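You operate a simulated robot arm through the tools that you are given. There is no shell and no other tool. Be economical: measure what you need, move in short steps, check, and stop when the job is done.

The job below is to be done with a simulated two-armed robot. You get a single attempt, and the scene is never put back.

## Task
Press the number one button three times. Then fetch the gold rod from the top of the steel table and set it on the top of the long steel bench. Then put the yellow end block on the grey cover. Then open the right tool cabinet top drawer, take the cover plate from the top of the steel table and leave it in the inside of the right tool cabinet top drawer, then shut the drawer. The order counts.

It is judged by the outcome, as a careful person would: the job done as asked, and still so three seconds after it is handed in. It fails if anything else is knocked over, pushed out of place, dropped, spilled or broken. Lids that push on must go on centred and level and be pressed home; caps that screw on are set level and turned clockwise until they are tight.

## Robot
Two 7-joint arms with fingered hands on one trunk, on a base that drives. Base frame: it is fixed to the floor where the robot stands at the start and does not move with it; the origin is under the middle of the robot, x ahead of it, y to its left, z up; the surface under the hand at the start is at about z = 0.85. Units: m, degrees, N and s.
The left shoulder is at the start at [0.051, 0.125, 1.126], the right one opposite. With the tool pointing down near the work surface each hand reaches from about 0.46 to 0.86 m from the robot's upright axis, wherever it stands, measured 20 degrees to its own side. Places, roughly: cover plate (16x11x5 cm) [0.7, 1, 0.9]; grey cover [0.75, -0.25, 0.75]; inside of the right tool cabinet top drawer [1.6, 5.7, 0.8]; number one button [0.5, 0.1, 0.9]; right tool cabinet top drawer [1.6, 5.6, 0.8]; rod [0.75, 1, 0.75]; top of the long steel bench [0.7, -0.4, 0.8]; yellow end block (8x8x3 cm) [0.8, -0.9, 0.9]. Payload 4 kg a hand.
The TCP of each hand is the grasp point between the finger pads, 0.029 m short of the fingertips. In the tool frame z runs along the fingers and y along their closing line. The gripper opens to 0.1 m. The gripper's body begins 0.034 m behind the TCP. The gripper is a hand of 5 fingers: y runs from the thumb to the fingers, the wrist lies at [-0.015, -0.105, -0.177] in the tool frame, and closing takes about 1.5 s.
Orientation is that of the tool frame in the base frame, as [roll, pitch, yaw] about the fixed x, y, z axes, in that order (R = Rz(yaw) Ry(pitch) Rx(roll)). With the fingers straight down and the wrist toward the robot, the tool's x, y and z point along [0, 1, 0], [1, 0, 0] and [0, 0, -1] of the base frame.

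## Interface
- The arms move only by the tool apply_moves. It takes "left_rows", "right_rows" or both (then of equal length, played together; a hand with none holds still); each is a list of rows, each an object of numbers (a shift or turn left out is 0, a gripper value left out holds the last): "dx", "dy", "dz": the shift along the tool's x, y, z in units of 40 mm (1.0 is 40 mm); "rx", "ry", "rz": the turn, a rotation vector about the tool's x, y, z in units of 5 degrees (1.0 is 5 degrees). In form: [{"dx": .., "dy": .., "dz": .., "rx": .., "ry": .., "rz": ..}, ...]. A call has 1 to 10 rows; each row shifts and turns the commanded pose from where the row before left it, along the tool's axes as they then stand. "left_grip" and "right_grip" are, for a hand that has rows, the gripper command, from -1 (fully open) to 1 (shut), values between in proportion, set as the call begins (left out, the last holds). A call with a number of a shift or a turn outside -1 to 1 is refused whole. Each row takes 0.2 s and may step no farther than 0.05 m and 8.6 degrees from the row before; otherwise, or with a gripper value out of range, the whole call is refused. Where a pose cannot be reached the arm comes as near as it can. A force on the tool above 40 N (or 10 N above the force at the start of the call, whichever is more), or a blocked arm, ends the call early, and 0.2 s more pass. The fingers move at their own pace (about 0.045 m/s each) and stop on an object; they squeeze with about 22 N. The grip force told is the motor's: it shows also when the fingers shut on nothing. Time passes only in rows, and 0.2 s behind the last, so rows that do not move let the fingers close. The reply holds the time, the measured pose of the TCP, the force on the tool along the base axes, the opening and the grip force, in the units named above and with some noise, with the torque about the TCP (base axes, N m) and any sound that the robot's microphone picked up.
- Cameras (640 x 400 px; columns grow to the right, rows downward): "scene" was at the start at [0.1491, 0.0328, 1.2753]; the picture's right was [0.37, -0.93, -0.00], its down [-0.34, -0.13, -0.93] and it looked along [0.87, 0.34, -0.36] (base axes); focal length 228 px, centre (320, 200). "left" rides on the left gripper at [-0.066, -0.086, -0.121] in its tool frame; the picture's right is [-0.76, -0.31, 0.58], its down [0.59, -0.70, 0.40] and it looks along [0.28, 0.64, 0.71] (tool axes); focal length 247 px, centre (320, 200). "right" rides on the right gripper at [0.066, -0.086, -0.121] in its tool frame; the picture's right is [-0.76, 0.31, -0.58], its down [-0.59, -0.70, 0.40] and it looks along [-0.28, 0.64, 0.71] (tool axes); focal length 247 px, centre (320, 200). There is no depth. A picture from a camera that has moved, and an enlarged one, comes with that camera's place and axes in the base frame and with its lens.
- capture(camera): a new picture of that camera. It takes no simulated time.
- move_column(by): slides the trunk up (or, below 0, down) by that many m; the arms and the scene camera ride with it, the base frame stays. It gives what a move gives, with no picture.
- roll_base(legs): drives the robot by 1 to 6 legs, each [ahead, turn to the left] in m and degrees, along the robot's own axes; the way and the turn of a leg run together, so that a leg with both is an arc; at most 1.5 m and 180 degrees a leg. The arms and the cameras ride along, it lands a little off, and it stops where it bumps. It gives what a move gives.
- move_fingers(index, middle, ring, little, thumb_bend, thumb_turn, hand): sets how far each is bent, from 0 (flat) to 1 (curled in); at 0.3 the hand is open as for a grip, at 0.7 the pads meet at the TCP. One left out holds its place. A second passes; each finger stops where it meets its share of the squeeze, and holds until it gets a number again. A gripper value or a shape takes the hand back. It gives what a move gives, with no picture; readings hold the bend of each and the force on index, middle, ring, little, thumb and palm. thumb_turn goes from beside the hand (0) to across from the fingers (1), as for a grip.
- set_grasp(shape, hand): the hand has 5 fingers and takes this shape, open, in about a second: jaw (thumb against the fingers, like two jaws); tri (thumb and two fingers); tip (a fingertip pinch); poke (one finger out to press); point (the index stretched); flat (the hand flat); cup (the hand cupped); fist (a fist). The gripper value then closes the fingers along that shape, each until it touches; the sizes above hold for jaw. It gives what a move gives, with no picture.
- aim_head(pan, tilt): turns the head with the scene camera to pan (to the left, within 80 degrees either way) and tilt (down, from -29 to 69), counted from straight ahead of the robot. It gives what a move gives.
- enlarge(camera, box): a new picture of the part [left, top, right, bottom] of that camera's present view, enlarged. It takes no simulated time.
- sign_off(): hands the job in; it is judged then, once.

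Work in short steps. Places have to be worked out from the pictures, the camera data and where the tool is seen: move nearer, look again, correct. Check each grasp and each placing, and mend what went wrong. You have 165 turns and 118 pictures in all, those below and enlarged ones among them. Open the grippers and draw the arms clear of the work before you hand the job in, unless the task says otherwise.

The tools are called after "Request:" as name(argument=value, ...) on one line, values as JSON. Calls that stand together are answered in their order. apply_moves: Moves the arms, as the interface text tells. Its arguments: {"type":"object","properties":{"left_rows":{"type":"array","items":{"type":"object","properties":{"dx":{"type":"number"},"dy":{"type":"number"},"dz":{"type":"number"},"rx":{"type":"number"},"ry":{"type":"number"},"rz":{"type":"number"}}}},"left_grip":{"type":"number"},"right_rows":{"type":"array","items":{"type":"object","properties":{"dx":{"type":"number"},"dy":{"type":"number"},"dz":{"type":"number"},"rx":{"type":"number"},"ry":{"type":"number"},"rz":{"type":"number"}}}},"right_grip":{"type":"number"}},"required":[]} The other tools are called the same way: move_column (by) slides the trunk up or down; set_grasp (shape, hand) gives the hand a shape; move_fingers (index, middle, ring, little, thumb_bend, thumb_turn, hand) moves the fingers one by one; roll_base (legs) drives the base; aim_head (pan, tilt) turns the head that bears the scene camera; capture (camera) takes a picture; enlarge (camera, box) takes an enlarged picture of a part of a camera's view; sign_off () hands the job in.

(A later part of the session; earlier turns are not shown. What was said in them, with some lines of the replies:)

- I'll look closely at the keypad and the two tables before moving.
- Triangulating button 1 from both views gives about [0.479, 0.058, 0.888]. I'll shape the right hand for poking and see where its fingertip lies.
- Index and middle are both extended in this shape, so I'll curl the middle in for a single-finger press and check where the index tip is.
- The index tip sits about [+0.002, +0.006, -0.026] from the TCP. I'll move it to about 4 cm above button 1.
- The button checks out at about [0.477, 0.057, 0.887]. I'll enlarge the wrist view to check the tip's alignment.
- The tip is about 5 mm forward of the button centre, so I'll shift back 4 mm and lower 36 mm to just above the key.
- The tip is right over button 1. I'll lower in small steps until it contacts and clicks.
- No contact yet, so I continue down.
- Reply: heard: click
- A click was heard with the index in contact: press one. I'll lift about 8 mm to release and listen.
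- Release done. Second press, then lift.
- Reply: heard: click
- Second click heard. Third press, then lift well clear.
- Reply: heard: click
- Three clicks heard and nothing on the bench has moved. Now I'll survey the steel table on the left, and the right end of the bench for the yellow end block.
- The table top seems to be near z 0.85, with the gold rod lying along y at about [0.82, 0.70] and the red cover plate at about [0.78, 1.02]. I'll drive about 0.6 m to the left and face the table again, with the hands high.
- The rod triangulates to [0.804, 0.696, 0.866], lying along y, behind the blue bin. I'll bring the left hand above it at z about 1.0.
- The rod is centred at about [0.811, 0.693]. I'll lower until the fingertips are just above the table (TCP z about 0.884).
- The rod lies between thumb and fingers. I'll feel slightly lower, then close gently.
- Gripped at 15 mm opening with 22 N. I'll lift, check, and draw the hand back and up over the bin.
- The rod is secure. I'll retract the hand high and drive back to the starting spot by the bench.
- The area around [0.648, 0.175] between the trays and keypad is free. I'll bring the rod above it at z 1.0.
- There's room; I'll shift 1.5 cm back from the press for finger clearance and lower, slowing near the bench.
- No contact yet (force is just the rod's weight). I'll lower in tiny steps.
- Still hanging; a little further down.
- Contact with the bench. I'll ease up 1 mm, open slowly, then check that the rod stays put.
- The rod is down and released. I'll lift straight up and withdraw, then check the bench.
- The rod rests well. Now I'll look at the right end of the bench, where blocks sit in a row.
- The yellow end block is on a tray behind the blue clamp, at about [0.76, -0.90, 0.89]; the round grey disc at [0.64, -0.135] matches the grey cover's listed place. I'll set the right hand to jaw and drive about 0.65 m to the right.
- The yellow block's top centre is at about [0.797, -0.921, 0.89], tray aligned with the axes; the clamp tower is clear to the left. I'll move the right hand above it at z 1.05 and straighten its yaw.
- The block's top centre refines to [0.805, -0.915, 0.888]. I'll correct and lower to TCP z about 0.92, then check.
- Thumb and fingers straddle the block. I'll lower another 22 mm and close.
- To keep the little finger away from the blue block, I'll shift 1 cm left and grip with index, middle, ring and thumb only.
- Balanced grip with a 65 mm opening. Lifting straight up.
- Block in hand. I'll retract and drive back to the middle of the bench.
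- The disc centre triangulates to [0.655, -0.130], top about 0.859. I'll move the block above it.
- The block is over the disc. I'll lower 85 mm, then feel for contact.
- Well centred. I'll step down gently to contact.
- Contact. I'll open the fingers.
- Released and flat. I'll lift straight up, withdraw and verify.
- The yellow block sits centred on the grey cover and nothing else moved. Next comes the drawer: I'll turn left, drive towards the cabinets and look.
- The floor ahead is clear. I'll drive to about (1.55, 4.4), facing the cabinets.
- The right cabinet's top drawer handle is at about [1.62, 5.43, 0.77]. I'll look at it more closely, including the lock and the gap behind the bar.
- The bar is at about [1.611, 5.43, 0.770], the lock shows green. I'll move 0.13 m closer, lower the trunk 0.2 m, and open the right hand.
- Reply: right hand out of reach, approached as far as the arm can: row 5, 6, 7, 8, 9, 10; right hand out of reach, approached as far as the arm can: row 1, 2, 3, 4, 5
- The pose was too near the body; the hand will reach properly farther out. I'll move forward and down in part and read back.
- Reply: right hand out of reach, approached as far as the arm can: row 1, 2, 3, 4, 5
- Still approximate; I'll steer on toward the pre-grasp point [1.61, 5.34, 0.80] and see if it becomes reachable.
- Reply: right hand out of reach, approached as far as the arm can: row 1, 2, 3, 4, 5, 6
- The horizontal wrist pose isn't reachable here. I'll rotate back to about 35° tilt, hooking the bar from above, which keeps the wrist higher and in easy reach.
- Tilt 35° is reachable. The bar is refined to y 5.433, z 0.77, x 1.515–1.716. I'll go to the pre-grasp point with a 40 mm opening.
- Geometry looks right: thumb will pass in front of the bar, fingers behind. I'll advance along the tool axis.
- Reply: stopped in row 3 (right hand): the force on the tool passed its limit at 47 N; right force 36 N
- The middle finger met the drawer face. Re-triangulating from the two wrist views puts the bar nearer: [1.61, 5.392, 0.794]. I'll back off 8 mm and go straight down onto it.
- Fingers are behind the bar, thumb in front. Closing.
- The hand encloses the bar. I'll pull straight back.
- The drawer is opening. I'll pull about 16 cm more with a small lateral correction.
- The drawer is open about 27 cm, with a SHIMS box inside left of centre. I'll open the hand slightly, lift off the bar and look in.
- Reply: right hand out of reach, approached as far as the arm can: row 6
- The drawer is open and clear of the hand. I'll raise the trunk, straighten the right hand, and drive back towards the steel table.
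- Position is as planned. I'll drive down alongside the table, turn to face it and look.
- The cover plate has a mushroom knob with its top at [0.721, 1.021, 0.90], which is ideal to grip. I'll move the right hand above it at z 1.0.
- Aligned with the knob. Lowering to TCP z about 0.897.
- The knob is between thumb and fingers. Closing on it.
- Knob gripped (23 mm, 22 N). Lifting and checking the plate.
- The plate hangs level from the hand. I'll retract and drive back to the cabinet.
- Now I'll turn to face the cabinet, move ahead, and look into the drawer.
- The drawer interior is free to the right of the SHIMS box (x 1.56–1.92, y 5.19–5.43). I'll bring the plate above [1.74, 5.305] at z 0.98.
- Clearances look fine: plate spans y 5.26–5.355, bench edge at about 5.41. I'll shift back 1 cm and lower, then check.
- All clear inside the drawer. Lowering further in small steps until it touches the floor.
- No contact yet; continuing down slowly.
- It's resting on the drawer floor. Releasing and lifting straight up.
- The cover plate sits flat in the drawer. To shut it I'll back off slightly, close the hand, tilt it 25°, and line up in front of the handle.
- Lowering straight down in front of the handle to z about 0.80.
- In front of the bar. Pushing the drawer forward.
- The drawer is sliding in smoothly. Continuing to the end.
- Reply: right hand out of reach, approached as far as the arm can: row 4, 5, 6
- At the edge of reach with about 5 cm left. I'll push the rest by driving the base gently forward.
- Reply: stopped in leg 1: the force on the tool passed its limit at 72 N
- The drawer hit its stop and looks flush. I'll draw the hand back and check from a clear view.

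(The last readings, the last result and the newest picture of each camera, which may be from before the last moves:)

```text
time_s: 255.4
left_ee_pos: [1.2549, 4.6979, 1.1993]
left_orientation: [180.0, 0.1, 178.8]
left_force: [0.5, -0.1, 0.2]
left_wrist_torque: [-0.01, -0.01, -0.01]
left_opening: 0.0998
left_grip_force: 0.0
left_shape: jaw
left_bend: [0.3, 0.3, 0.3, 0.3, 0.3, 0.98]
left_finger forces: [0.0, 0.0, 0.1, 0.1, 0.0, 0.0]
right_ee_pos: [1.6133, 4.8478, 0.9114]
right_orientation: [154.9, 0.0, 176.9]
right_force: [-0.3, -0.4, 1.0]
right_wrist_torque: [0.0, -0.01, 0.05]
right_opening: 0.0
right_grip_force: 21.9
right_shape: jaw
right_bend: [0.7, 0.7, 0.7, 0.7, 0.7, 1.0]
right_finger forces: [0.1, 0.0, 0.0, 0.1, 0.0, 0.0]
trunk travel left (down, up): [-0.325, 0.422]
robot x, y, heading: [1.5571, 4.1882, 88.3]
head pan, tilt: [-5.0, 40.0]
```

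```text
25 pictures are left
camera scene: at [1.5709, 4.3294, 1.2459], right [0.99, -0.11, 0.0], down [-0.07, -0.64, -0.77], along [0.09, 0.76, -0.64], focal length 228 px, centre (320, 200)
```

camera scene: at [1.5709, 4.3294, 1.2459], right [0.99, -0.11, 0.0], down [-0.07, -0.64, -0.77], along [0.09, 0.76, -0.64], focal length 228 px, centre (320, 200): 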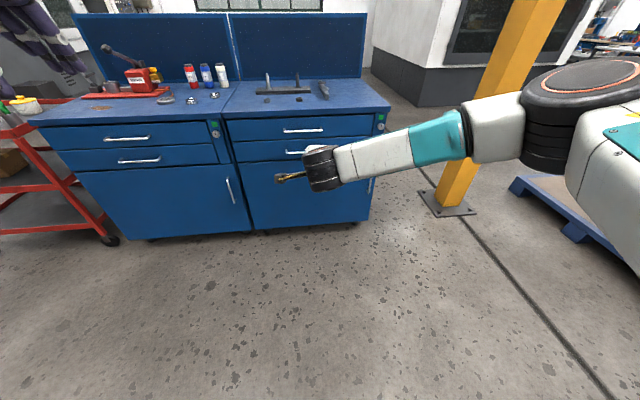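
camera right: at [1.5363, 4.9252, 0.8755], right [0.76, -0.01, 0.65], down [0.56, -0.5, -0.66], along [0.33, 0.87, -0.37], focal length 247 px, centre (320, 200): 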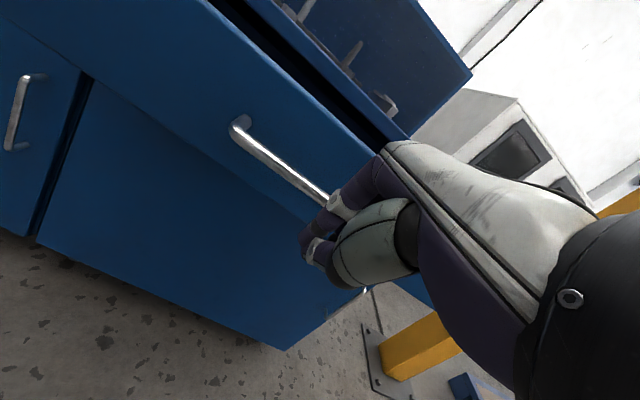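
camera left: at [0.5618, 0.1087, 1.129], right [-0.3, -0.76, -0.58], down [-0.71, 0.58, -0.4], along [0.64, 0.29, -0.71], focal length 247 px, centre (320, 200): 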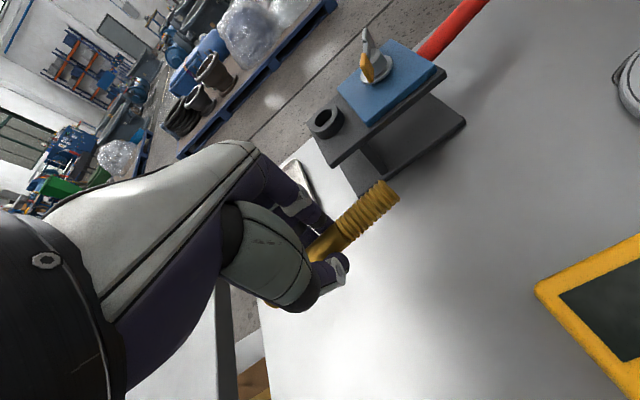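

I'll zoom in to confirm the drawer is flush, and open the right hand.

Request:
apply_moves(right_rows=[{}, {}, {}, {}, {}], right_grip=-1)

Request:
enlarge(camera="scene", box=[210, 80, 400, 180])

```text
time_s: 256.6
left_ee_pos: [1.2536, 4.6977, 1.1984]
left_orientation: [-179.9, 0.1, 178.9]
left_force: [-0.7, 0.2, -0.6]
left_wrist_torque: [0.02, -0.03, -0.01]
left_opening: 0.1
left_grip_force: 0.0
left_shape: jaw
left_bend: [0.3, 0.3, 0.3, 0.3, 0.3, 0.98]
left_finger forces: [0.0, 0.0, 0.1, 0.1, 0.0, 0.1]
right_ee_pos: [1.6127, 4.8481, 0.9131]
right_orientation: [154.8, 0.0, 176.9]
right_force: [-0.8, 0.0, -0.3]
right_wrist_torque: [0.01, 0.02, -0.04]
right_opening: 0.0998
right_grip_force: 0.0
right_shape: jaw
right_bend: [0.3, 0.3, 0.3, 0.3, 0.3, 0.98]
right_finger forces: [0.0, 0.0, 0.1, 0.1, 0.0, 0.0]
trunk travel left (down, up): [-0.325, 0.422]
robot x, y, heading: [1.5641, 4.1801, 88.5]
head pan, tilt: [-5.0, 40.0]
```

```text
3.37 times, centred on (305, 130) of scene
camera zoom: at [1.571, 4.3301, 1.2458], right [0.99, -0.11, 0.0], down [-0.07, -0.64, -0.77], along [0.09, 0.76, -0.64], focal length 766 px, centre (370, 436)
```

zoom: 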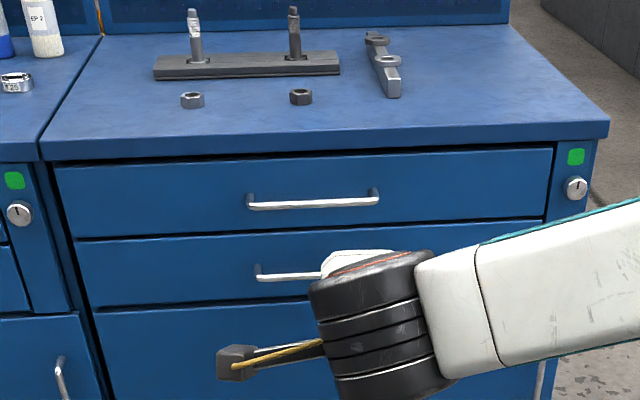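

The drawer is flush as at the start, nothing on the bench top has moved, and both hands are open and clear. Handing in.

Request:
sign_off()

```text
The job is handed in.
```

I finished the whole job in the order you asked, and nothing else was moved in any view I checked:

- **Button:** I pressed number one three times and heard a click each time.
- **Rod:** The gold rod is on the long steel bench, in the clear space between the keypad and the trays.
- **Block:** The yellow end block is centred on the grey cover. I took the round grey disc marked "0.3 bar" to be the grey cover, because its position matched the one you gave.
- **Cover plate:** I opened the right cabinet's top drawer, set the plate flat to the right of the SHIMS box and shut the drawer. It looks flush with its stop.
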